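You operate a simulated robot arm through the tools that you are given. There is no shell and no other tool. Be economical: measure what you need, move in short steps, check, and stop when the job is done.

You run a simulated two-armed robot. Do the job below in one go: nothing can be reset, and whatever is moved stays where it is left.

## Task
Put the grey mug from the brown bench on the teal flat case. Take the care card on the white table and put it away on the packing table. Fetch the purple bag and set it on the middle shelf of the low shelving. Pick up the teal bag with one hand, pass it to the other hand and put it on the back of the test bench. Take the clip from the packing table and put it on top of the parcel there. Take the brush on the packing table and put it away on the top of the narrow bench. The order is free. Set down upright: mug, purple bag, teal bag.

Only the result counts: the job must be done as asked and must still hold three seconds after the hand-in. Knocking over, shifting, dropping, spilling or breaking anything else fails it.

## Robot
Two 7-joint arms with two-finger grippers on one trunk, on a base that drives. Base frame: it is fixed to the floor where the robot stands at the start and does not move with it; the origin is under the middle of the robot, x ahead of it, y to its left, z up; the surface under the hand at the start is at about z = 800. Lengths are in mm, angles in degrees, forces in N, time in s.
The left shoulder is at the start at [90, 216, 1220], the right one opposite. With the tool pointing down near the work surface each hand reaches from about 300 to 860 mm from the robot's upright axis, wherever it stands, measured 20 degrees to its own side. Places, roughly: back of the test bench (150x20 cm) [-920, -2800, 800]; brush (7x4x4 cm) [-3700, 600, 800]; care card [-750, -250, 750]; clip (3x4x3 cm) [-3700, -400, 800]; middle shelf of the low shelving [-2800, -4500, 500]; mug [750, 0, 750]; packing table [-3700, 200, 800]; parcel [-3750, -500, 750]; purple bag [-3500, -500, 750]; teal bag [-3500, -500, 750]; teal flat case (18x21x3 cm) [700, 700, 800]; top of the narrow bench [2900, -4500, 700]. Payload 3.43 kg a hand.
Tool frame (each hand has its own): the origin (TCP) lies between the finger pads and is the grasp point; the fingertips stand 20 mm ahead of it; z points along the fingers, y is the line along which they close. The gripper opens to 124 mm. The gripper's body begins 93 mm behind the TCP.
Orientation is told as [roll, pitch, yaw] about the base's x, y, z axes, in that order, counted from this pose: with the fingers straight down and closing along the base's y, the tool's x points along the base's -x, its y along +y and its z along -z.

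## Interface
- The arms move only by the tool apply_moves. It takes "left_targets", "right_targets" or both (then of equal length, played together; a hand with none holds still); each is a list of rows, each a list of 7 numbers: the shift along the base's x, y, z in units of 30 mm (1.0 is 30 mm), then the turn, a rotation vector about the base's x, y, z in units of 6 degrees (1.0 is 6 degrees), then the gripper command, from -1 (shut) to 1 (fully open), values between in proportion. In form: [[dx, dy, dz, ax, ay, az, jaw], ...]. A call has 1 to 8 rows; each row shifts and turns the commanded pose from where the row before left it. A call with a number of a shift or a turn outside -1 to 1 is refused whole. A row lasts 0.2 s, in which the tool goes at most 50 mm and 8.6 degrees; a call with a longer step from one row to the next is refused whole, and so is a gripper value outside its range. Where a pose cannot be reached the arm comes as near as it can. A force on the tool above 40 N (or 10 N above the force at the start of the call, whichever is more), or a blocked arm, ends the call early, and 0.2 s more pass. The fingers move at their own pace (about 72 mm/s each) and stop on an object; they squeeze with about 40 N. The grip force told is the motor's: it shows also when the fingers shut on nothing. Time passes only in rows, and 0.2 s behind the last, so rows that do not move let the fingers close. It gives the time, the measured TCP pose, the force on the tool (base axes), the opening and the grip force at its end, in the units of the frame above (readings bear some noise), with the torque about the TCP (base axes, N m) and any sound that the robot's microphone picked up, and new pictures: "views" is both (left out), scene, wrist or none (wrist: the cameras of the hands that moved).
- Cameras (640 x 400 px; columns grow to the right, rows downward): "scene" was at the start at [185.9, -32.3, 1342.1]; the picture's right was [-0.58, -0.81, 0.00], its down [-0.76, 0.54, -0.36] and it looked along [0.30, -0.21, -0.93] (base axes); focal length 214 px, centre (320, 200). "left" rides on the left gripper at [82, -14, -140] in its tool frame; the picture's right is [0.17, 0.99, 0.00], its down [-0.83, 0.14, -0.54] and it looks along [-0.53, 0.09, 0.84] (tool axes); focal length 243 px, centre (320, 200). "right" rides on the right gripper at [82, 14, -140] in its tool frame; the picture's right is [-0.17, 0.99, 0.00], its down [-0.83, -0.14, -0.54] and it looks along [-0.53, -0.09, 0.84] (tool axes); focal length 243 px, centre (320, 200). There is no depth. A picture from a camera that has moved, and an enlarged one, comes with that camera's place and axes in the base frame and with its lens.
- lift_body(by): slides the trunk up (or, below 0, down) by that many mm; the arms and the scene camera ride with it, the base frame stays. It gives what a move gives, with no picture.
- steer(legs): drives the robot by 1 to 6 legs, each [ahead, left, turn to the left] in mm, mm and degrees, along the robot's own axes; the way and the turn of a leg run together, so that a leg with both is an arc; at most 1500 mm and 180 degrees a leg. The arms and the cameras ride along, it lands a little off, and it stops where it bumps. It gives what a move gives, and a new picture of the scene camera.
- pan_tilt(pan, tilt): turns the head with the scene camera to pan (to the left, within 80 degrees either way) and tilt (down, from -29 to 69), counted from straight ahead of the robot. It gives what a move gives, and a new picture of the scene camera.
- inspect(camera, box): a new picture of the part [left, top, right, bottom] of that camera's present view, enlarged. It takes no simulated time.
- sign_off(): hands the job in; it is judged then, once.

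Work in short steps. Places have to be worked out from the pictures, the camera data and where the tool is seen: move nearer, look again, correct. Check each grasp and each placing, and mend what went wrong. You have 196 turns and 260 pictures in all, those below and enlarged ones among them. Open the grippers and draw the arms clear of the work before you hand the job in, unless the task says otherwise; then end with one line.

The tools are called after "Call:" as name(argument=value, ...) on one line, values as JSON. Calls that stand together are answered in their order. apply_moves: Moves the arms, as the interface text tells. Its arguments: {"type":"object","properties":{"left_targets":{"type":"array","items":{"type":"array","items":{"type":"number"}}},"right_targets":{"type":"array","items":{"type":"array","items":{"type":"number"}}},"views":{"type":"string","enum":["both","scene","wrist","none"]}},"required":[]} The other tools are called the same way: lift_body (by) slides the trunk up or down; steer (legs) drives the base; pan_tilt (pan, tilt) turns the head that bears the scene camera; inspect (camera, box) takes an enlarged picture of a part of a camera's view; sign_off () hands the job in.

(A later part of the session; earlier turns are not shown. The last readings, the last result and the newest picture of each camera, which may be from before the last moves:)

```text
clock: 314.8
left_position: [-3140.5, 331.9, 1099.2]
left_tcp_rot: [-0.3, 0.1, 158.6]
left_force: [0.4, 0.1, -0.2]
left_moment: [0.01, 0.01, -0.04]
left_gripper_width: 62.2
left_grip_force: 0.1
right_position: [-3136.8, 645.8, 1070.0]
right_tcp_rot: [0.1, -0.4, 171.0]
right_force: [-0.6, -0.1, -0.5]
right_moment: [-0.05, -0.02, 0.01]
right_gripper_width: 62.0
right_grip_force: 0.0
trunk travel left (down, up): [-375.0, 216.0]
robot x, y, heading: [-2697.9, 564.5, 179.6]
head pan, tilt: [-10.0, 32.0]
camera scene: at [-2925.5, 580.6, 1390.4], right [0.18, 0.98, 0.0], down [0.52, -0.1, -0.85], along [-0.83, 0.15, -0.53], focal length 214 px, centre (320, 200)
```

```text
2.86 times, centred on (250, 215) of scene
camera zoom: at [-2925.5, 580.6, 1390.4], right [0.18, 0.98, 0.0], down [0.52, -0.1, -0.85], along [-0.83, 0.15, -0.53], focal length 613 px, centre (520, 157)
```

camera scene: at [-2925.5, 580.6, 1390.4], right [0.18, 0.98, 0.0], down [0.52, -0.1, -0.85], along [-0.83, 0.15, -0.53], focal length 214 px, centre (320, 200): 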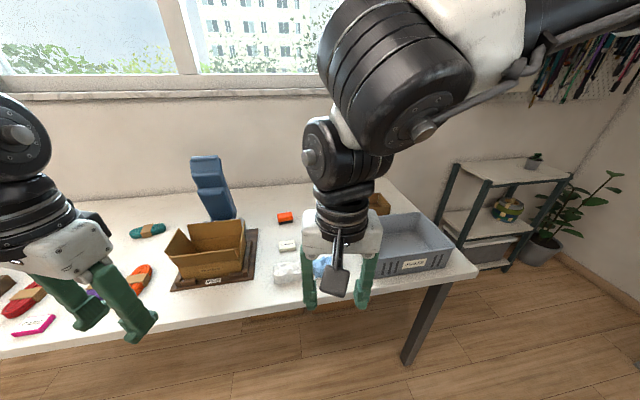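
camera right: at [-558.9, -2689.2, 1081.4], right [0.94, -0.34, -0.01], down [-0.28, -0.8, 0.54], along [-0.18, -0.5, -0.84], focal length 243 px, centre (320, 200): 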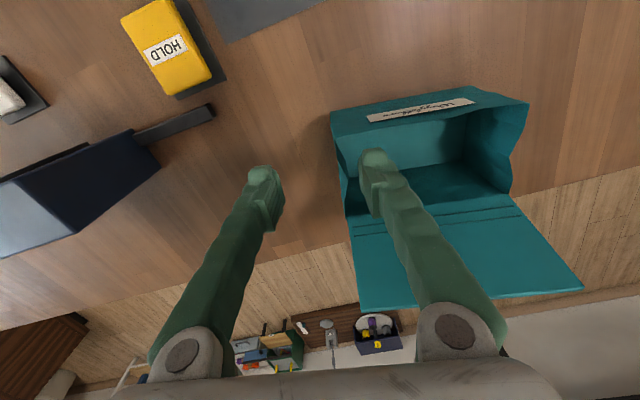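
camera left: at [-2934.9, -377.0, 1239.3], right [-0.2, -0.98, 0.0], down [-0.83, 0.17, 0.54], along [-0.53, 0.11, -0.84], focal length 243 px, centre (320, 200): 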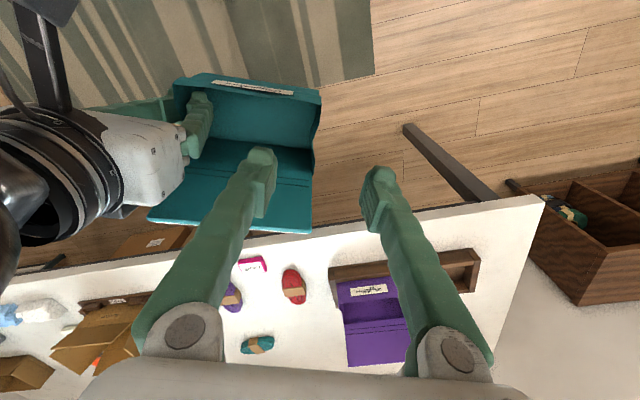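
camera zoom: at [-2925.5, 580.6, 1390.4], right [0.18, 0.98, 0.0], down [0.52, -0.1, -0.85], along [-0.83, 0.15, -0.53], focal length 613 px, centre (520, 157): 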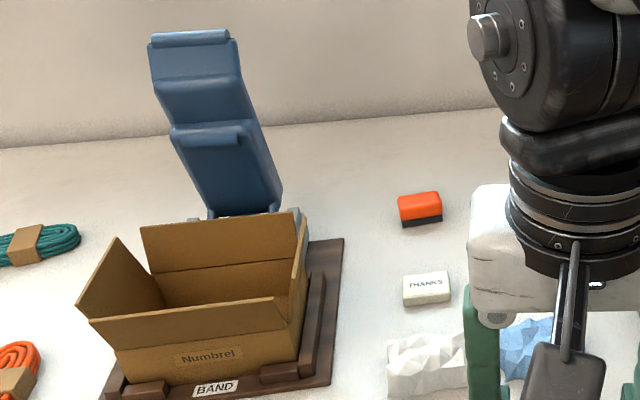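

The orange brush is at about (-3704,564), long side along y. I drive up to the table and bring the right hand over it.

Call:
steer(legs=[[390, 65, 0]])

Call:
apply_moves(right_targets=[[-0.8, -0.2, -0.3, 0, 0, 0.7, 1], [-0.8, -0.2, -0.3, 0, 0, 0.7, 1], [-0.8, 0, -0.5, 0, 0, 0, 1], [-0.8, 0, -0.5, 0, 0, 0, 1], [-0.8, 0, -0.5, 0, 0, 0, 1], [-0.8, 0, -0.5, 0, 0, 0, 1]], views="both")

```text
clock: 317.7
left_position: [-3524.9, 268.0, 1098.9]
left_tcp_rot: [-0.3, 0.0, 158.7]
left_force: [0.5, -0.1, -0.1]
left_moment: [0.0, -0.03, 0.0]
left_gripper_width: 62.0
left_grip_force: 0.0
right_position: [-3524.7, 583.4, 1070.1]
right_tcp_rot: [0.1, -0.4, 171.0]
right_force: [0.1, -0.7, 0.6]
right_moment: [0.02, 0.02, 0.01]
right_gripper_width: 61.8
right_grip_force: 0.0
trunk travel left (down, up): [-375.0, 216.0]
robot x, y, heading: [-3086.6, 501.6, 179.6]
head pan, tilt: [-10.0, 32.0]
camera scene: at [-3311.8, 517.8, 1390.6], right [0.18, 0.98, 0.0], down [0.52, -0.1, -0.85], along [-0.83, 0.15, -0.53], focal length 214 px, centre (320, 200)
```

scene: 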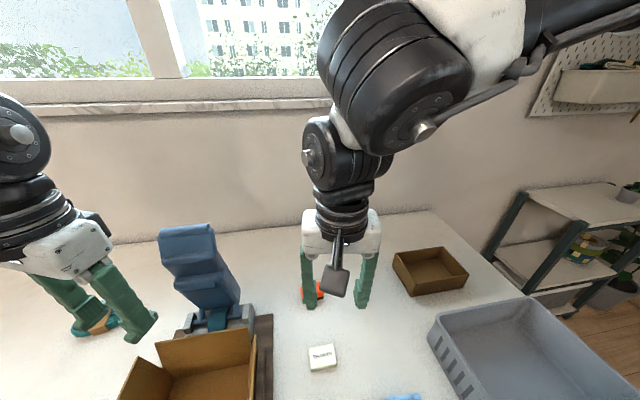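

```text
clock: 319.1
left_position: [-3526.9, 268.0, 1098.6]
left_tcp_rot: [-0.3, 0.1, 158.8]
left_force: [0.5, -0.7, -0.3]
left_moment: [0.06, -0.01, -0.02]
left_gripper_width: 62.1
left_grip_force: 0.1
right_position: [-3670.5, 570.0, 992.8]
right_tcp_rot: [0.1, -0.4, 179.3]
right_force: [0.3, -0.4, -0.3]
right_moment: [0.02, -0.02, -0.02]
right_gripper_width: 124.1
right_grip_force: 0.0
trunk travel left (down, up): [-375.0, 216.0]
robot x, y, heading: [-3085.0, 504.0, 179.8]
head pan, tilt: [-10.0, 32.0]
camera scene: at [-3312.9, 517.2, 1390.4], right [0.18, 0.98, 0.0], down [0.52, -0.09, -0.85], along [-0.83, 0.15, -0.53], focal length 214 px, centre (320, 200)
camera right: at [-3586.7, 555.4, 1130.3], right [-0.18, -0.98, 0.0], down [-0.83, 0.15, 0.54], along [-0.54, 0.09, -0.84], focal length 243 px, centre (320, 200)
```

scene: 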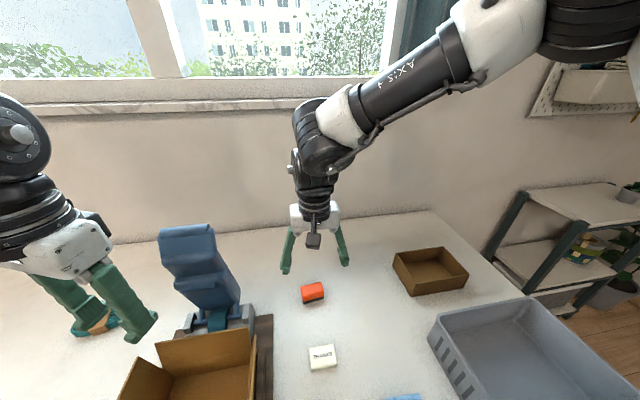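
right: 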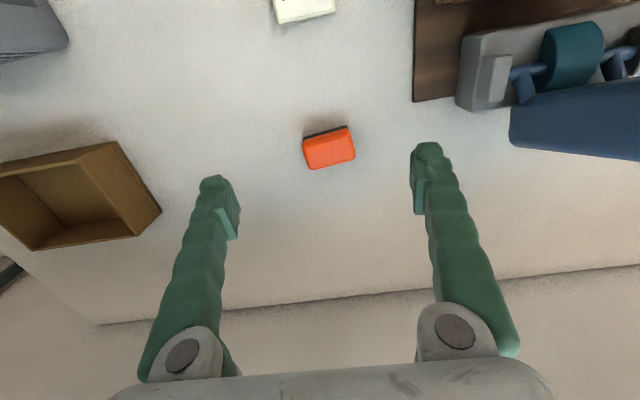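

The brush centre is at (-3705,562), rotated ~10°. I align and descend to z≈840.

Call:
apply_moves(right_targets=[[-0.6, -0.13, -0.5, 0, 0, 0.9, 1], [-0.55, -0.13, -0.8, 0, 0, 0.8, 1], [0, 0, -0.9, 0, 0, 0, 1], [0, 0, -0.9, 0, 0, 0, 1], [0, 0, -0.9, 0, 0, 0, 1], [0, 0, -0.9, 0, 0, 0, 1], [0, 0, 0, 0, 0, 0, 1]], views="wrist")

```text
clock: 320.4
left_position: [-3527.2, 268.2, 1099.0]
left_tcp_rot: [-0.3, 0.1, 158.8]
left_force: [-0.1, 0.2, -0.3]
left_moment: [-0.03, 0.0, 0.01]
left_gripper_width: 62.2
left_grip_force: 0.0
right_position: [-3686.2, 553.9, 893.6]
right_tcp_rot: [4.5, -2.2, -177.6]
right_force: [0.1, -0.2, -0.6]
right_moment: [0.01, 0.02, -0.01]
right_gripper_width: 124.0
right_grip_force: 0.1
right hand out of reach, approached as far as the arm can: row 1, 2, 3, 4, 5, 6
trunk travel left (down, up): [-375.0, 216.0]
robot x, y, heading: [-3087.3, 499.0, 179.7]
head pan, tilt: [-10.0, 32.0]
stopped in row 6 (right hand): the arm was blocked; the commanded pose is now the measured one
camera right: at [-3598.5, 554.4, 1031.3], right [-0.12, -0.99, 0.09], down [-0.82, 0.15, 0.56], along [-0.56, 0.0, -0.83], focal length 243 px, centre (320, 200)
```

right: 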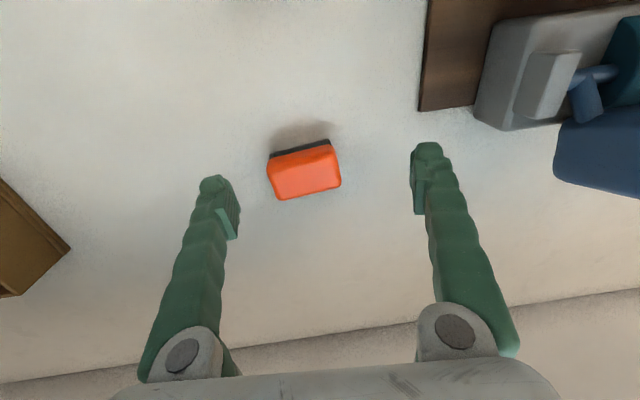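

The reach with positive yaw is poor here. I raise the hand and shift 160 left, so that the brush lies to the right, and turn the hand clockwise to grip it across its short side.

Call:
apply_moves(right_targets=[[0.5, 0.2, 1, 0, 0, -0.9, 1], [0.5, 0.2, 1, 0, 0, -0.9, 1], [0.5, 0, 1, 0, 0, -0.9, 1], [0.5, 0, 1, 0, 0, -0.9, 1], [0, 0, 0.5, 0, 0, -0.9, 1]], views="none")

Call:
steer(legs=[[0, 170, 0]])

Call:
apply_moves(right_targets=[[0, 0.7, 0, 0, 0, -1, 1], [0, 0.7, 0, 0, 0, -1, 1], [0, 0.7, 0, 0, 0, -1, 1], [0, 0.7, 0, 0, 0, -1, 1], [0, 0.7, 0, 0, 0, -1, 1], [0, 0.7, 0, 0, 0, -1, 1], [0, 0.7, 0, 0, 0, -1, 1], [0, 0.7, 0, 0, 0, -1, 1]], views="wrist")

```text
clock: 321.6
left_position: [-3528.1, 268.9, 1098.5]
left_tcp_rot: [-0.3, 0.1, 158.8]
left_force: [-0.1, -1.4, 0.3]
left_moment: [-0.01, -0.03, -0.01]
left_gripper_width: 62.0
left_grip_force: 0.1
right_position: [-3624.2, 563.8, 1031.2]
right_tcp_rot: [4.5, -2.3, 155.4]
right_force: [-0.4, -1.1, -0.5]
right_moment: [0.0, 0.01, 0.0]
right_gripper_width: 124.1
right_grip_force: 0.1
trunk travel left (down, up): [-375.0, 216.0]
robot x, y, heading: [-3086.9, 503.3, 179.6]
head pan, tilt: [-10.0, 32.0]
```

```text
clock: 324.0
left_position: [-3527.0, 134.9, 1099.5]
left_tcp_rot: [-0.3, 0.0, 158.7]
left_force: [-0.3, -0.2, 0.3]
left_moment: [0.05, 0.02, -0.04]
left_gripper_width: 62.1
left_grip_force: 0.1
right_position: [-3624.3, 439.2, 1032.7]
right_tcp_rot: [3.9, -2.9, 154.5]
right_force: [7.5, 16.9, 10.4]
right_moment: [-0.48, 0.37, 0.29]
right_gripper_width: 115.7
right_grip_force: 0.0
trunk travel left (down, up): [-375.0, 216.0]
robot x, y, heading: [-3090.0, 369.4, 179.4]
head pan, tilt: [-10.0, 32.0]
stopped in leg 1: the force on the tool passed its limit at 45 N (the readings are from after the stop); the commanded pose is now the measured one
camera scene: at [-3310.6, 383.2, 1390.8], right [0.18, 0.98, 0.0], down [0.52, -0.1, -0.85], along [-0.83, 0.15, -0.53], focal length 214 px, centre (320, 200)
```

scene: 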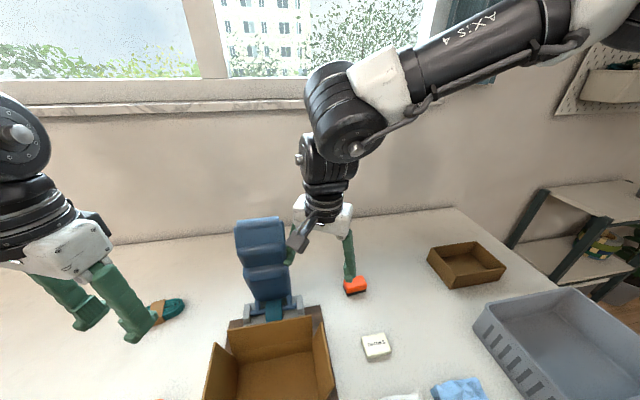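

```text
clock: 325.8
left_position: [-3528.3, 133.1, 1099.4]
left_tcp_rot: [-0.4, 0.1, 158.6]
left_force: [0.2, 0.6, -0.2]
left_moment: [0.02, 0.01, -0.02]
left_gripper_width: 62.4
left_grip_force: 0.0
right_position: [-3625.6, 606.4, 1031.9]
right_tcp_rot: [4.1, -2.7, 106.6]
right_force: [0.3, -0.6, 0.4]
right_moment: [-0.01, 0.0, 0.03]
right_gripper_width: 124.0
right_grip_force: 0.0
trunk travel left (down, up): [-375.0, 216.0]
robot x, y, heading: [-3087.8, 364.2, 179.4]
head pan, tilt: [-10.0, 32.0]
camera right: at [-3603.5, 519.5, 1167.0], right [-0.99, -0.13, 0.08], down [-0.06, 0.82, 0.57], along [-0.14, 0.56, -0.82], focal length 243 px, centre (320, 200)
```

right: 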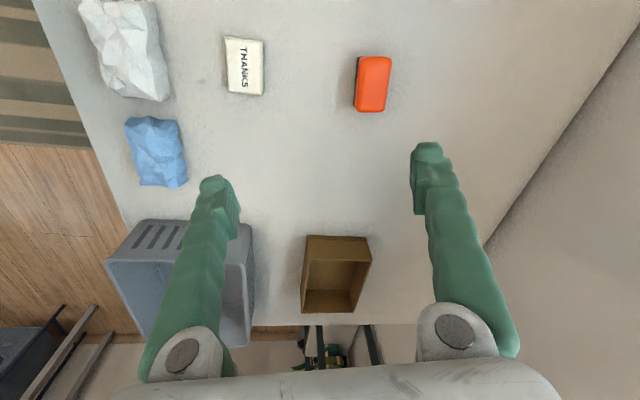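

My right finger brushed the blue lever while driving (45 N). I check whether it has shifted.

Call:
inspect(camera="scene", box=[200, 200, 340, 340])

```text
2.86 times, centred on (270, 270) of scene
camera zoom: at [-3313.0, 383.2, 1390.5], right [0.18, 0.98, 0.0], down [0.52, -0.1, -0.85], along [-0.83, 0.15, -0.53], focal length 613 px, centre (463, 0)
```

zoom: 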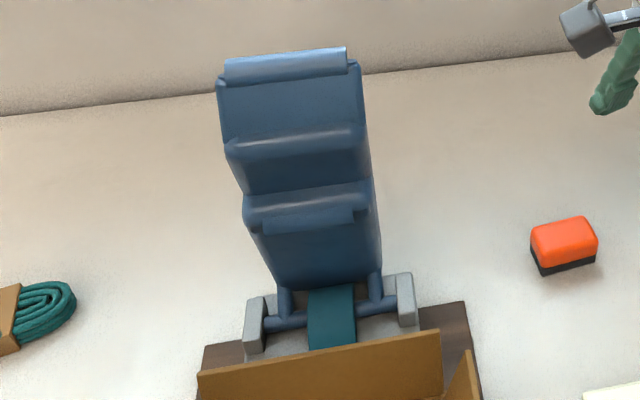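

The lever did not move. The brush is at (-3705,563). I level the hand, turn it to yaw ≈97°, and move over the brush.

Call:
apply_moves(right_targets=[[-0.5, 0, 0, -0.12, -0.4, -0.5, 1], [-0.5, -0.3, -0.3, -0.12, -0.38, -0.5, 1], [-0.6, -0.4, -0.5, 0, 0, -0.5, 1], [-0.6, -0.4, -0.5, 0, 0, 0, 1], [-0.5, -0.3, -0.5, 0, 0, 0, 0.6], [0, 0, 0, 0, 0, 0, 0.6]], views="wrist")

```text
clock: 327.2
left_position: [-3527.9, 134.2, 1099.4]
left_tcp_rot: [-0.3, 0.0, 158.5]
left_force: [-1.0, 0.6, -0.4]
left_moment: [-0.01, 0.03, 0.01]
left_gripper_width: 61.9
left_grip_force: 0.0
right_position: [-3707.2, 561.1, 979.8]
right_tcp_rot: [0.0, -0.2, 97.8]
right_force: [0.4, -0.1, 0.0]
right_moment: [0.01, 0.01, -0.02]
right_gripper_width: 99.4
right_grip_force: 0.0
trunk travel left (down, up): [-375.0, 216.0]
robot x, y, heading: [-3087.6, 364.5, 179.4]
head pan, tilt: [-10.0, 32.0]
camera right: at [-3710.3, 477.0, 1117.9], right [-1.0, 0.03, 0.0], down [0.03, 0.84, 0.54], along [0.02, 0.54, -0.84], focal length 243 px, centre (320, 200)
```

right: 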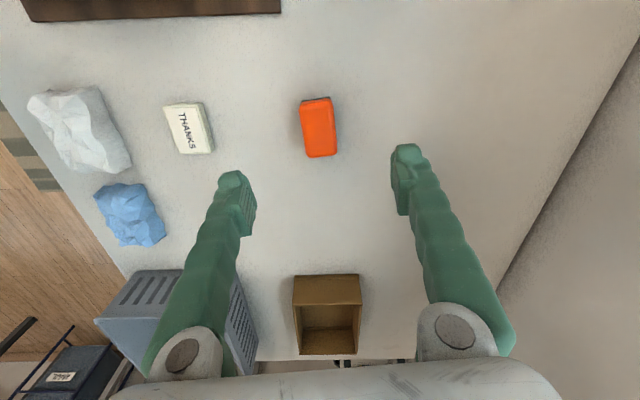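

The hand is right over the brush and aligned. I descend to z≈822 and close.

Call:
apply_moves(right_targets=[[0, 0, -1, 0, 0, 0, 0.4], [0, 0, -1, 0, 0, 0, 0.4], [0, 0, -1, 0, 0, 0, 0.4], [0, 0, -1, 0, 0, 0, 0.4], [0, 0, -0.8, 0, 0, 0, 0.4], [0, 0, -0.4, 0, 0, 0, 0.4], [0, 0, 0, 0, 0, 0, 0.4]], views="wrist")

```text
clock: 328.8
left_position: [-3527.1, 133.9, 1098.9]
left_tcp_rot: [-0.3, 0.1, 158.6]
left_force: [0.3, -0.4, 0.1]
left_moment: [0.03, 0.0, 0.04]
left_gripper_width: 62.0
left_grip_force: 0.0
right_position: [-3708.0, 562.1, 821.6]
right_tcp_rot: [-0.1, -0.2, 97.8]
right_force: [0.5, 0.2, 0.4]
right_moment: [-0.01, -0.03, 0.0]
right_gripper_width: 86.9
right_grip_force: 0.0
trunk travel left (down, up): [-375.0, 216.0]
robot x, y, heading: [-3085.6, 365.5, 179.9]
head pan, tilt: [-10.0, 32.0]
camera right: at [-3710.5, 477.7, 960.3], right [-1.0, 0.03, 0.0], down [0.03, 0.84, 0.54], along [0.02, 0.54, -0.84], focal length 243 px, centre (320, 200)
```

right: 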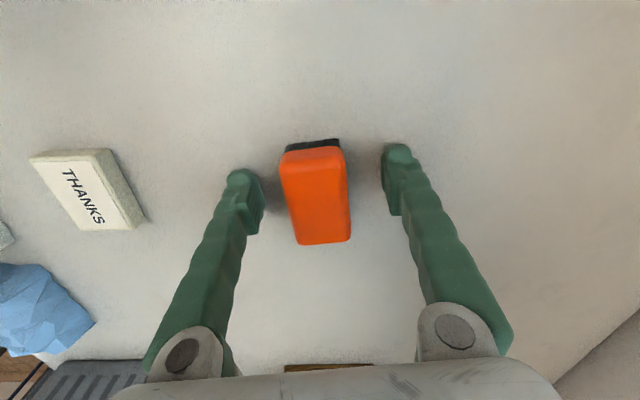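

I close on the brush and lift it.

Call:
apply_moves(right_targets=[[0, 0, 0, 0, 0, 0, -0.5], [0, 0, 0, 0, 0, 0, -1], [0, 0, 0, 0, 0, 0, -1], [0, 0, 0, 0, 0, 0, -1], [0, 0, 0.5, 0, 0, 0, -1], [0, 0, 1, 0, 0, 0, -1], [0, 0, 1, 0, 0, 0, -1], [0, 0, 1, 0, 0, 0, -1]], views="wrist")

```text
clock: 330.6
left_position: [-3526.6, 133.5, 1099.2]
left_tcp_rot: [-0.3, 0.1, 158.6]
left_force: [0.9, -0.2, -0.1]
left_moment: [0.02, 0.03, 0.01]
left_gripper_width: 61.9
left_grip_force: 0.0
right_position: [-3705.5, 561.0, 926.9]
right_tcp_rot: [0.0, -0.1, 97.7]
right_force: [-0.6, 0.2, -0.6]
right_moment: [0.03, -0.05, 0.04]
right_gripper_width: 36.4
right_grip_force: 40.3
trunk travel left (down, up): [-375.0, 216.0]
robot x, y, heading: [-3088.3, 362.7, 179.4]
head pan, tilt: [-10.0, 32.0]
camera right: at [-3709.1, 476.8, 1066.1], right [-1.0, 0.03, 0.0], down [0.03, 0.84, 0.54], along [0.02, 0.54, -0.84], focal length 243 px, centre (320, 200)
```

right: 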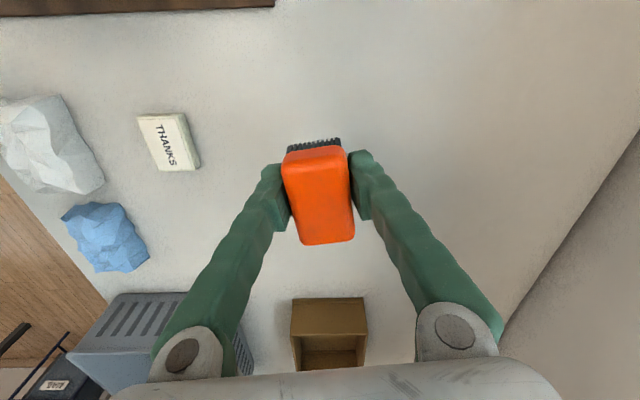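

The brush is held. I raise and retract the right hand, then back off and move in front of the purple bag.

Call:
apply_moves(right_targets=[[0.2, 0, 1, 0, 0, 0, -1], [0.4, 0, 1, 0, 0, 0, -1], [0.8, 0, 1, 0, 0, 0, -1], [1, 0, 1, 0, 0, 0, -1], [1, 0, 1, 0, 0, 0, -1], [1, 0, 0, 0, 0, 0, -1], [1, 0, 0, 0, 0, 0, -1], [1, 0, 0, 0, 0, 0, -1]], views="none")

Call:
steer(legs=[[-300, 0, 0], [0, 560, 0]])

Call:
pan_tilt(pan=15, tilt=40)

```text
clock: 332.4
left_position: [-3526.0, 134.3, 1100.2]
left_tcp_rot: [-0.3, 0.1, 158.6]
left_force: [0.1, -0.2, 0.3]
left_moment: [0.01, 0.01, 0.0]
left_gripper_width: 62.0
left_grip_force: 0.1
right_position: [-3513.4, 562.9, 1076.8]
right_tcp_rot: [-0.1, -0.2, 97.8]
right_force: [0.0, -0.6, -0.4]
right_moment: [0.0, 0.01, 0.03]
right_gripper_width: 36.5
right_grip_force: 39.4
trunk travel left (down, up): [-375.0, 216.0]
robot x, y, heading: [-3089.7, 365.1, 179.4]
head pan, tilt: [-10.0, 32.0]
```

```text
clock: 342.4
left_position: [-3229.2, -435.2, 1101.0]
left_tcp_rot: [-0.3, 0.1, 159.3]
left_force: [0.7, 0.3, -0.1]
left_moment: [-0.03, -0.01, 0.02]
left_gripper_width: 61.9
left_grip_force: 0.1
right_position: [-3223.0, -7.2, 1076.8]
right_tcp_rot: [0.0, -0.2, 98.6]
right_force: [0.1, 1.3, -0.9]
right_moment: [-0.01, -0.01, 0.02]
right_gripper_width: 36.6
right_grip_force: 40.0
trunk travel left (down, up): [-375.0, 216.0]
robot x, y, heading: [-2793.2, -198.0, -179.7]
head pan, tilt: [-10.0, 32.0]
camera scene: at [-3016.8, -184.6, 1390.5], right [0.17, 0.99, 0.0], down [0.52, -0.09, -0.85], along [-0.84, 0.14, -0.53], focal length 214 px, centre (320, 200)
```

scene: 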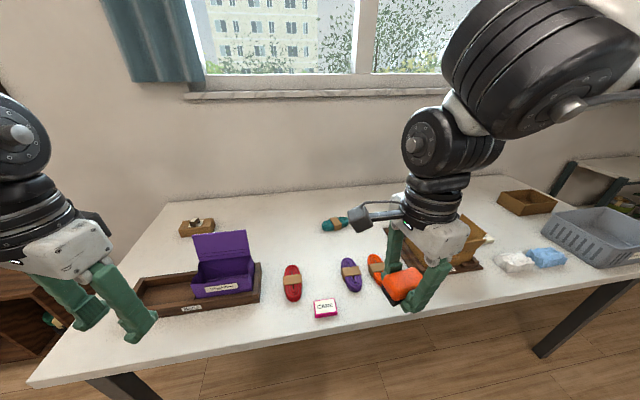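

```text
clock: 343.2
left_position: [-3229.2, -435.9, 1097.8]
left_tcp_rot: [-0.3, 0.1, 159.3]
left_force: [-0.5, 0.6, 0.3]
left_moment: [0.0, -0.04, -0.02]
left_gripper_width: 61.7
left_grip_force: 0.0
right_position: [-3222.5, -6.9, 1075.9]
right_tcp_rot: [-0.1, -0.2, 98.5]
right_force: [-0.2, 0.0, -0.5]
right_moment: [0.0, 0.01, 0.01]
right_gripper_width: 36.5
right_grip_force: 40.2
trunk travel left (down, up): [-375.0, 216.0]
robot x, y, heading: [-2790.4, -200.6, -179.8]
head pan, tilt: [15.0, 40.0]
camera scene: at [-3010.6, -222.1, 1378.3], right [-0.26, 0.97, 0.0], down [0.62, 0.17, -0.77], along [-0.74, -0.2, -0.64], focal length 214 px, centre (320, 200)
```

scene: 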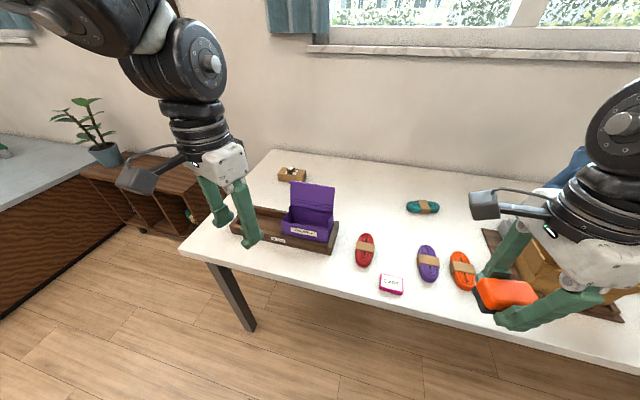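

Now the purple bag with the left hand. Since the shelf opening is low, I pitch the hand about 40° forward to pinch its left wall. I drive nearer and turn the hand.

Call:
steer(legs=[[190, -30, 0]])

Call:
apply_moves(left_targets=[[0, 0, 0, 0, 0, 0.9, 0], [0, 0, 0, 0, 0, 0.9, 0], [0, 0, 0, 0, 0, 0.9, 0], [0, 0, 0, 0, 0, 0.7, 0], [0, 0, -0.3, 0, 0.9, 0, 0], [0, 0, -0.3, 0, 0.9, 0, 0], [0, 0, -0.3, 0, 0.9, 0, 0], [0, 0, -0.3, 0, 0.9, 0, 0]], views="none")

Call:
apply_moves(left_targets=[[0, 0, -0.3, 0, 0.9, 0, 0], [0, 0, -0.3, 0, 0.9, 0, 0], [0, 0, -0.3, 0, 0.9, 0, 0], [0, 0, -0.3, 0, 0.4, 0, 0], [0, 0, 0, 0, 0, 0, 0]], views="both")

```text
clock: 345.0
left_position: [-3420.4, -405.7, 1098.6]
left_tcp_rot: [-0.4, 0.0, 159.2]
left_force: [0.5, -0.3, -0.2]
left_moment: [0.03, 0.0, -0.03]
left_gripper_width: 62.0
left_grip_force: 0.0
right_position: [-3411.5, 22.4, 1076.6]
right_tcp_rot: [0.1, -0.2, 98.4]
right_force: [-0.3, 0.8, -0.5]
right_moment: [0.0, 0.01, -0.03]
right_gripper_width: 36.6
right_grip_force: 40.3
trunk travel left (down, up): [-375.0, 216.0]
robot x, y, heading: [-2983.0, -170.0, -180.0]
head pan, tilt: [15.0, 40.0]
camera scene: at [-3201.7, -192.7, 1378.4], right [-0.26, 0.97, 0.0], down [0.62, 0.17, -0.77], along [-0.74, -0.2, -0.64], focal length 214 px, centre (320, 200)
```

scene: 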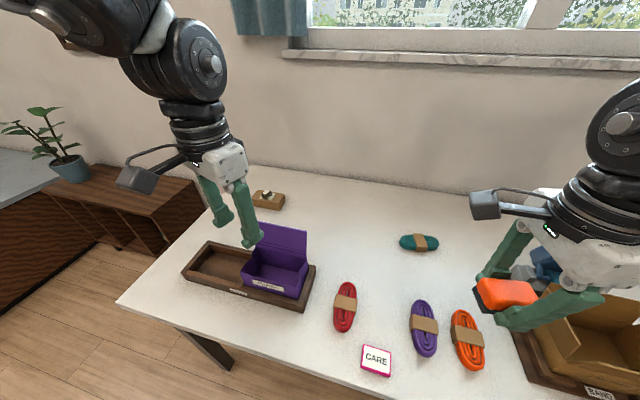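

```text
clock: 346.8
left_position: [-3423.1, -499.6, 1134.6]
left_tcp_rot: [-0.1, -18.9, 179.5]
left_force: [0.8, -0.3, -0.2]
left_moment: [0.02, 0.01, 0.0]
left_gripper_width: 62.0
left_grip_force: 0.1
left hand out of reach, approached as far as the arm can: row 4, 5, 6, 7, 8
right_position: [-3412.9, 22.8, 1077.1]
right_tcp_rot: [0.1, -0.1, 98.3]
right_force: [0.3, -0.2, 0.2]
right_moment: [-0.01, 0.03, 0.0]
right_gripper_width: 36.7
right_grip_force: 40.0
trunk travel left (down, up): [-375.0, 216.0]
robot x, y, heading: [-2984.5, -167.3, -180.0]
head pan, tilt: [15.0, 40.0]
```

```text
clock: 348.0
left_position: [-3476.4, -490.8, 1123.3]
left_tcp_rot: [2.3, -33.5, 175.5]
left_force: [0.2, 0.4, 0.2]
left_moment: [-0.02, 0.04, 0.01]
left_gripper_width: 62.2
left_grip_force: 0.0
left hand out of reach, approached as far as the arm can: row 1, 2, 3, 4
right_position: [-3411.5, 23.8, 1076.8]
right_tcp_rot: [0.0, -0.3, 98.4]
right_force: [-0.5, 0.5, -0.5]
right_moment: [0.0, 0.01, -0.01]
right_gripper_width: 36.6
right_grip_force: 40.0
trunk travel left (down, up): [-375.0, 216.0]
robot x, y, heading: [-2983.9, -169.6, -180.3]
head pan, tilt: [15.0, 40.0]
camera scene: at [-3201.1, -191.6, 1378.5], right [-0.26, 0.97, 0.0], down [0.62, 0.17, -0.77], along [-0.74, -0.2, -0.64], focal length 214 px, centre (320, 200)
camera left: at [-3329.8, -482.5, 1195.4], right [0.08, -0.99, -0.06], down [-0.4, -0.09, 0.91], along [-0.91, -0.05, -0.41], focal length 243 px, centre (320, 200)
```

scene: 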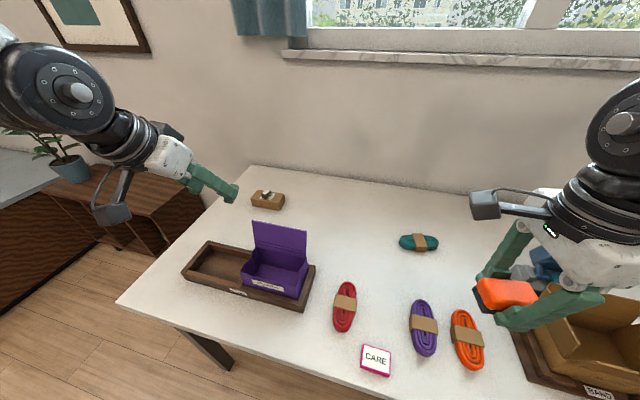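
left: 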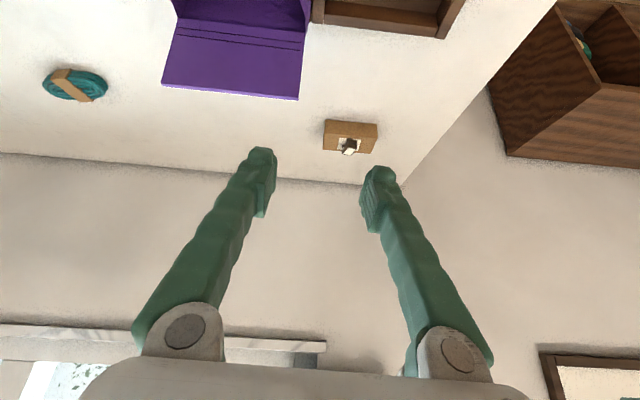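

The hand is pitched ~34°. I move it back and down to a pre-grasp point in front of and above the left wall of the purple bag.

Call:
apply_moves(left_targets=[[0.8, 0.2, -0.7, 0, 0, 0, 0.2], [0.8, 0.2, -0.8, 0, 0, 0, 0.2], [0.8, 0.2, -0.9, 0.1, 0.3, 0, 0.2], [0, 0.2, -0.9, 0.1, 0.3, 0.4, 0.2], [0, 0, -1, 0.1, 0.3, 0.4, 0.2], [0, 0, -0.9, 0, 0.2, 0, 0.2], [0, 0, 0, 0, 0, 0, 0.2]], views="both")

```text
clock: 349.6
left_position: [-3518.2, -514.5, 1028.9]
left_tcp_rot: [0.3, -40.0, -178.5]
left_force: [0.2, -0.4, -0.2]
left_moment: [0.01, 0.0, 0.0]
left_gripper_width: 74.7
left_grip_force: 0.1
left hand out of reach, approached as far as the arm can: row 1, 2, 3, 4, 5, 6
right_position: [-3413.6, 23.1, 1077.3]
right_tcp_rot: [-0.1, -0.2, 98.3]
right_force: [-0.1, -0.6, -0.4]
right_moment: [-0.02, 0.02, 0.06]
right_gripper_width: 36.9
right_grip_force: 39.8
trunk travel left (down, up): [-375.0, 216.0]
robot x, y, heading: [-2981.9, -171.2, -179.7]
head pan, tilt: [15.0, 40.0]
camera scene: at [-3201.9, -192.5, 1378.4], right [-0.26, 0.97, 0.0], down [0.62, 0.17, -0.77], along [-0.74, -0.2, -0.64], focal length 214 px, centre (320, 200)
camera left: at [-3365.2, -495.7, 1083.1], right [0.16, -0.98, -0.1], down [-0.28, -0.14, 0.95], along [-0.95, -0.12, -0.3], focal length 243 px, centre (320, 200)
```

scene: 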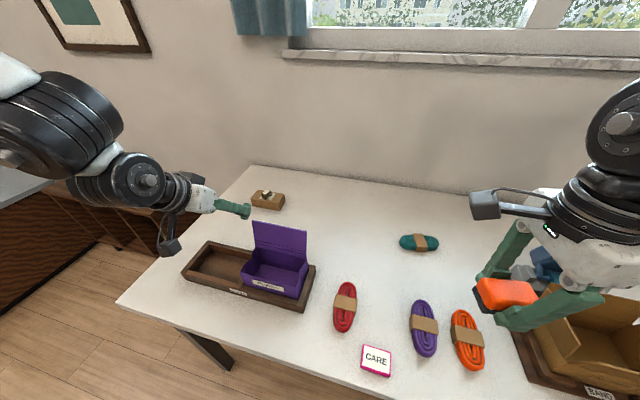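
left: 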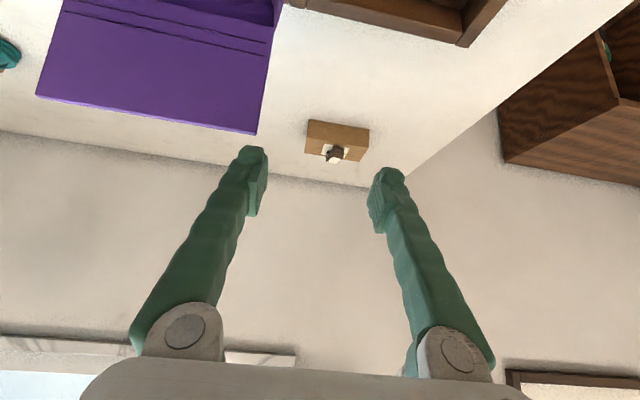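

With this pitch the arm cannot fold closer, so I back up 115 mm to bring the hand to the pre-grasp point.

Call:
steer(legs=[[-120, 0, 0]])

Call:
apply_moves(left_targets=[[0, 0.4, -0.4, 0, 0, -0.2, 0.2], [0, 0.4, -0.4, 0, 0, 0, 0.2], [0, 0.4, -0.4, 0, 0, 0, 0.2], [0, 0.3, -0.4, 0, 0, 0, 0.2], [0, 0, -0.4, 0, 0, 0, 0.2], [0, 0, 0, 0, 0, 0, 0.2]], views="wrist")

Call:
inspect(camera="scene", box=[150, 150, 370, 310])

```text
clock: 351.0
left_position: [-3401.8, -512.9, 1028.7]
left_tcp_rot: [0.3, -40.0, -178.5]
left_force: [-0.2, -0.8, -0.6]
left_moment: [0.01, 0.0, 0.0]
left_gripper_width: 74.5
left_grip_force: 0.0
right_position: [-3296.9, 23.0, 1075.7]
right_tcp_rot: [-0.2, -0.2, 98.5]
right_force: [-0.3, -0.9, -0.9]
right_moment: [0.01, 0.0, -0.03]
right_gripper_width: 36.5
right_grip_force: 39.8
trunk travel left (down, up): [-375.0, 216.0]
robot x, y, heading: [-2864.6, -170.1, -179.8]
head pan, tilt: [15.0, 40.0]
camera scene: at [-3086.2, -192.2, 1378.0], right [-0.26, 0.97, 0.0], down [0.62, 0.17, -0.77], along [-0.74, -0.2, -0.64], focal length 214 px, centre (320, 200)
```

scene: 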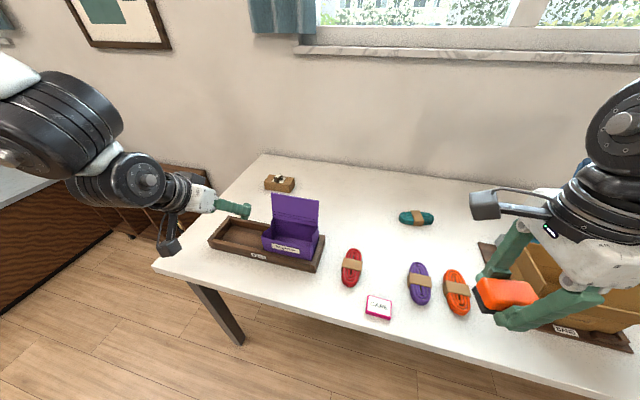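

```text
clock: 352.4
left_position: [-3402.0, -495.0, 967.8]
left_tcp_rot: [0.1, -40.0, -179.9]
left_force: [0.2, 0.7, 0.0]
left_moment: [0.02, -0.01, 0.03]
left_gripper_width: 74.4
left_grip_force: 0.1
left hand out of reach, approached as far as the arm can: row 2, 3, 4
right_position: [-3294.2, 23.7, 1075.5]
right_tcp_rot: [0.0, -0.2, 98.3]
right_force: [-0.7, 0.2, -0.3]
right_moment: [-0.01, 0.0, -0.01]
right_gripper_width: 36.3
right_grip_force: 40.0
trunk travel left (down, up): [-375.0, 216.0]
robot x, y, heading: [-2867.6, -165.9, -180.1]
head pan, tilt: [15.0, 40.0]
camera left: at [-3248.3, -479.9, 1021.4], right [0.13, -0.99, -0.1], down [-0.29, -0.14, 0.95], along [-0.95, -0.1, -0.3], focal length 243 px, centre (320, 200)
```

left: 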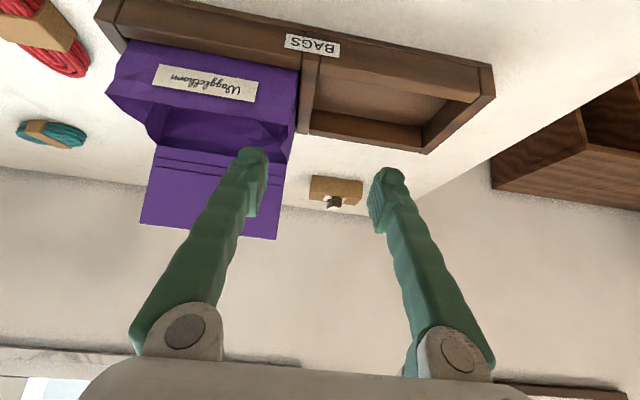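

```text
2.50 times, centred on (260, 230) of scene
camera zoom: at [-3084.4, -192.1, 1378.3], right [-0.26, 0.97, 0.0], down [0.62, 0.17, -0.77], along [-0.74, -0.2, -0.64], focal length 536 px, centre (470, 125)
```

zoom: 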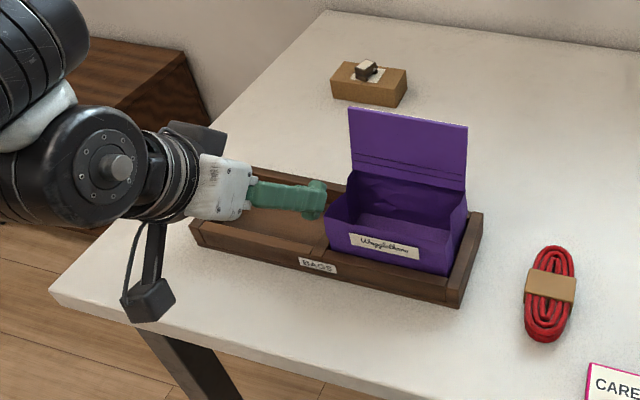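

The purple left wall is at y≈-464. I shift the base 32 mm right, then advance the hand down into the pinch position.

Call:
steer(legs=[[0, -33, 0]])

Call:
apply_moves(left_targets=[[-0.4, 0, -0.6, 0, 0, 0, 0.2], [-0.5, 0, -0.7, 0, 0, 0, 0.2], [-0.5, 0, -0.7, 0, 0, 0, 0.2], [-0.4, 0, -0.7, 0, 0, 0, 0.2], [0, 0, 0, 0, 0, 0, 0.2]], views="wrist")

Call:
inspect(camera="scene", box=[150, 150, 370, 310])

```text
clock: 353.5
left_position: [-3401.5, -463.1, 966.6]
left_tcp_rot: [0.3, -40.2, -179.7]
left_force: [0.2, -0.3, -0.1]
left_moment: [-0.02, 0.0, 0.01]
left_gripper_width: 74.5
left_grip_force: 0.1
right_position: [-3295.6, 55.0, 1076.6]
right_tcp_rot: [0.0, -0.2, 98.3]
right_force: [-0.3, -0.5, -1.4]
right_moment: [0.01, 0.01, 0.01]
right_gripper_width: 36.7
right_grip_force: 40.1
trunk travel left (down, up): [-375.0, 216.0]
robot x, y, heading: [-2864.5, -136.9, -180.0]
head pan, tilt: [15.0, 40.0]
camera scene: at [-3084.8, -160.4, 1378.3], right [-0.26, 0.97, 0.0], down [0.62, 0.17, -0.77], along [-0.74, -0.2, -0.64], focal length 214 px, centre (320, 200)
```

scene: 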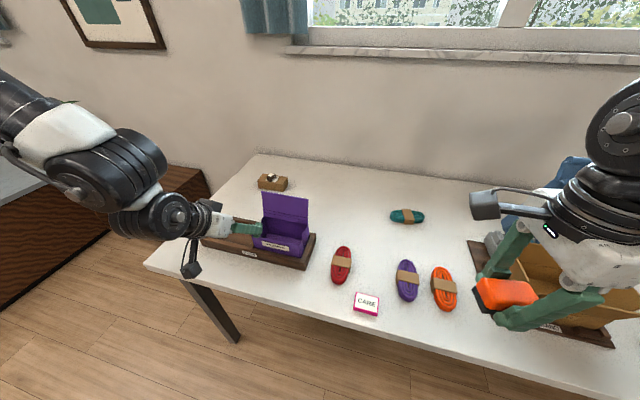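

```text
clock: 354.3
left_position: [-3436.9, -460.1, 920.2]
left_tcp_rot: [-0.4, -40.7, -179.7]
left_force: [0.0, -1.4, 6.2]
left_moment: [0.21, 0.01, 0.0]
left_gripper_width: 74.1
left_grip_force: 0.2
right_position: [-3295.0, 55.3, 1076.4]
right_tcp_rot: [0.0, -0.1, 98.6]
right_force: [0.3, -0.5, -0.5]
right_moment: [-0.03, -0.01, 0.01]
right_gripper_width: 36.6
right_grip_force: 40.0
trunk travel left (down, up): [-375.0, 216.0]
robot x, y, heading: [-2864.5, -137.3, -180.2]
head pan, tilt: [15.0, 40.0]
stopped in row 3 (left hand): the force on the tool passed its limit at 62 N (the readings are from after the stop); the commanded pose is now the measured one
camera left: at [-3283.4, -446.3, 972.9], right [0.13, -0.99, -0.11], down [-0.28, -0.14, 0.95], along [-0.95, -0.09, -0.29], focal length 243 px, centre (320, 200)
```

left: 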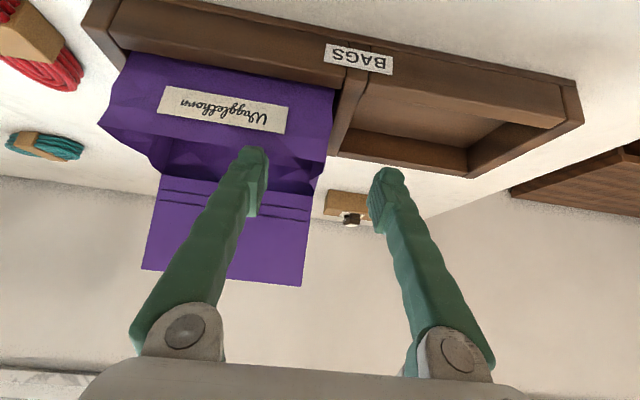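

```text
2.50 times, centred on (260, 230) of scene
camera zoom: at [-3083.4, -160.2, 1378.5], right [-0.26, 0.97, 0.0], down [0.62, 0.17, -0.77], along [-0.74, -0.2, -0.64], focal length 536 px, centre (470, 125)
```

zoom: 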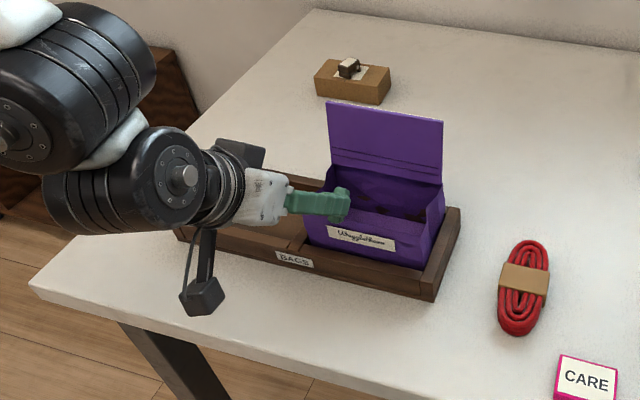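

The inner finger touched the front rim, which lies at x≈-3440, z≈895. I back up, go further in over the bag, and then descend vertically.

Call:
apply_moves(left_targets=[[0.2, 0, 0.7, 0, 0, 0, 0.2], [0, 0, 0.8, 0, 0, 0, 0.2], [-0.6, 0, 0, 0, 0, 0, 0.2], [-0.6, 0, 0, 0, 0, 0, 0.2], [-0.5, -0.1, 0, 0, 0, 0, 0.2], [0, 0, 0, 0, 0, 0, 0.2]], views="wrist")

Call:
inspect(camera="scene", box=[150, 150, 370, 310])

```text
clock: 355.7
left_position: [-3483.0, -463.9, 964.5]
left_tcp_rot: [-0.2, -40.5, -179.8]
left_force: [-0.5, 0.5, 0.1]
left_moment: [0.01, 0.0, 0.0]
left_gripper_width: 74.2
left_grip_force: 0.1
right_position: [-3296.0, 54.4, 1074.7]
right_tcp_rot: [0.0, -0.2, 98.5]
right_force: [0.2, 0.1, -0.2]
right_moment: [-0.01, -0.02, -0.01]
right_gripper_width: 36.6
right_grip_force: 39.8
trunk travel left (down, up): [-375.0, 216.0]
robot x, y, heading: [-2867.7, -140.2, -180.1]
head pan, tilt: [15.0, 40.0]
camera left: at [-3329.2, -449.7, 1016.7], right [0.13, -0.99, -0.11], down [-0.28, -0.14, 0.95], along [-0.95, -0.09, -0.29], focal length 243 px, centre (320, 200)
```

left: 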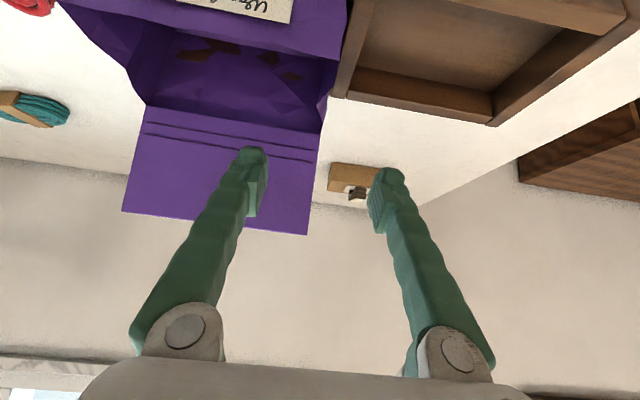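

```text
2.50 times, centred on (260, 230) of scene
camera zoom: at [-3085.0, -160.3, 1378.3], right [-0.26, 0.97, 0.0], down [0.62, 0.17, -0.77], along [-0.74, -0.2, -0.64], focal length 536 px, centre (470, 125)
```

zoom: 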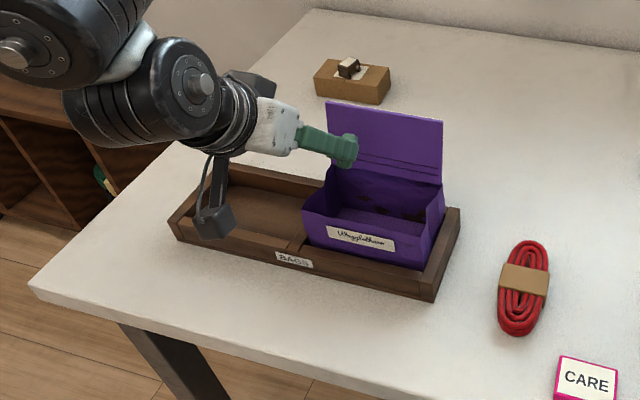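

The fingers straddle the left wall line (y≈-462). I descend vertically to z≈884.

Call:
apply_moves(left_targets=[[0, 0, -0.7, 0, 0, 0, 0.2], [0, 0, -0.7, 0, 0, 0, 0.2], [0, 0, -0.7, 0, 0, 0, 0.2], [0, 0, -0.6, 0, 0, 0, 0.2], [0, 0, 0, 0, 0, 0, 0.2]], views="wrist")

Call:
inspect(camera="scene", box=[150, 150, 370, 310])

```text
clock: 356.9
left_position: [-3482.0, -461.2, 884.7]
left_tcp_rot: [-0.2, -40.6, -179.7]
left_force: [0.2, 0.9, -0.4]
left_moment: [0.04, -0.01, 0.01]
left_gripper_width: 74.7
left_grip_force: 0.0
right_position: [-3295.9, 54.8, 1075.4]
right_tcp_rot: [0.0, -0.3, 98.4]
right_force: [0.6, 0.6, 0.2]
right_moment: [0.0, 0.02, -0.01]
right_gripper_width: 36.7
right_grip_force: 40.0
trunk travel left (down, up): [-375.0, 216.0]
robot x, y, heading: [-2862.2, -139.2, -179.9]
head pan, tilt: [15.0, 40.0]
camera left: at [-3328.7, -448.1, 936.6], right [0.13, -0.99, -0.11], down [-0.28, -0.14, 0.95], along [-0.95, -0.09, -0.29], focal length 243 px, centre (320, 200)
```

left: 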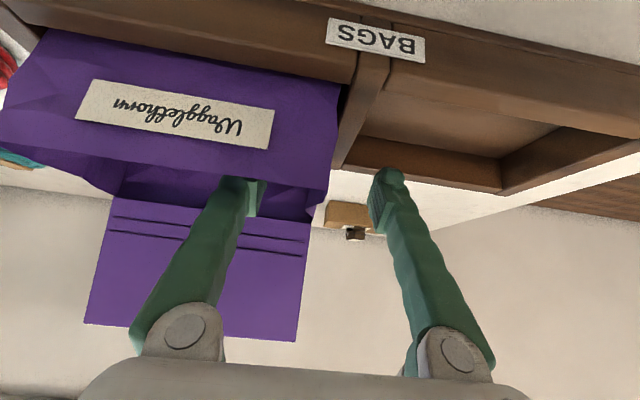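

```text
2.50 times, centred on (260, 230) of scene
camera zoom: at [-3084.6, -160.1, 1378.3], right [-0.26, 0.97, 0.0], down [0.62, 0.17, -0.77], along [-0.74, -0.2, -0.64], focal length 536 px, centre (470, 125)
```

zoom: 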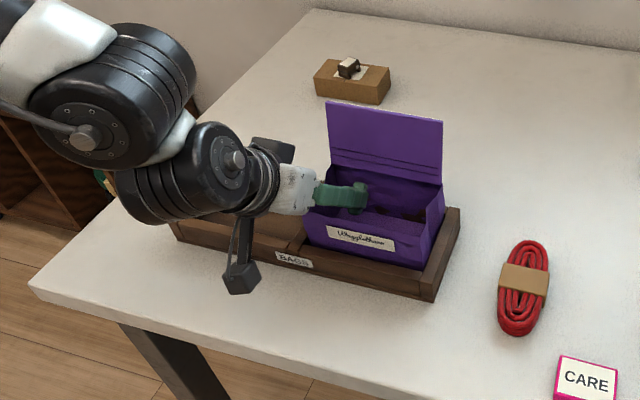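

The finger is inside the bag, clear of the front rim. I go 6 mm deeper and close.

Call:
apply_moves(left_targets=[[-0.1, 0, -0.2, 0, 0, 0, 0.2], [0, 0, 0, 0, 0, 0, -0.3], [0, 0, 0, 0, 0, 0, -1], [0, 0, 0, 0, 0, 0, -1], [0, 0, 0, 0, 0, 0, -1], [0, 0, 0, 0, 0, 0, -1]], views="none")

Call:
apply_moves(left_targets=[[0, 0, 0.3, 0, 0, 0, -1], [0, 0, 0.6, 0, 0, 0, -1], [0, 0, 0.8, 0, 0, 0, -1], [0, 0, 0.8, 0, 0, 0, -1], [0, 0, 0.8, 0, 0, 0, -1]], views="both")

```text
clock: 358.3
left_position: [-3486.4, -462.1, 877.0]
left_tcp_rot: [-0.2, -40.6, -179.7]
left_force: [0.4, 0.1, 0.2]
left_moment: [-0.02, 0.01, -0.02]
left_gripper_width: 5.9
left_grip_force: 36.1
right_position: [-3295.8, 55.3, 1075.5]
right_tcp_rot: [0.1, -0.3, 98.5]
right_force: [-0.1, -0.2, -1.2]
right_moment: [0.0, -0.03, -0.01]
right_gripper_width: 36.9
right_grip_force: 39.7
trunk travel left (down, up): [-375.0, 216.0]
robot x, y, heading: [-2864.7, -137.9, -180.0]
head pan, tilt: [15.0, 40.0]
```

```text
clock: 359.5
left_position: [-3484.8, -462.9, 976.3]
left_tcp_rot: [-0.2, -40.6, -179.8]
left_force: [0.8, -0.2, 0.1]
left_moment: [0.0, -0.01, -0.02]
left_gripper_width: 5.9
left_grip_force: 36.2
right_position: [-3295.6, 54.7, 1077.6]
right_tcp_rot: [0.0, -0.3, 98.3]
right_force: [-0.2, 0.3, -0.7]
right_moment: [-0.02, -0.01, 0.0]
right_gripper_width: 36.8
right_grip_force: 40.3
trunk travel left (down, up): [-375.0, 216.0]
robot x, y, heading: [-2865.5, -141.3, -179.9]
head pan, tilt: [15.0, 40.0]
camera scene: at [-3084.3, -160.2, 1378.4], right [-0.26, 0.97, 0.0], down [0.62, 0.17, -0.77], along [-0.74, -0.2, -0.64], focal length 214 px, centre (320, 200)
camera left: at [-3331.7, -449.1, 1029.4], right [0.13, -0.99, -0.11], down [-0.28, -0.14, 0.95], along [-0.95, -0.09, -0.29], focal length 243 px, centre (320, 200)
```

scene: 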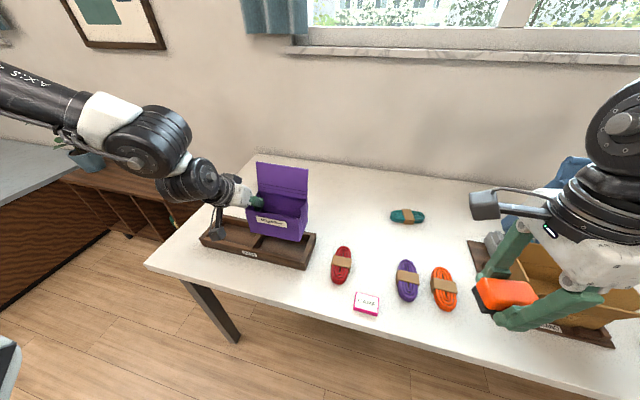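
left: 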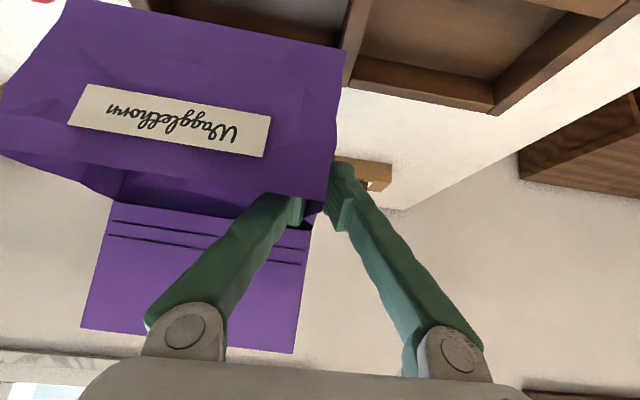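

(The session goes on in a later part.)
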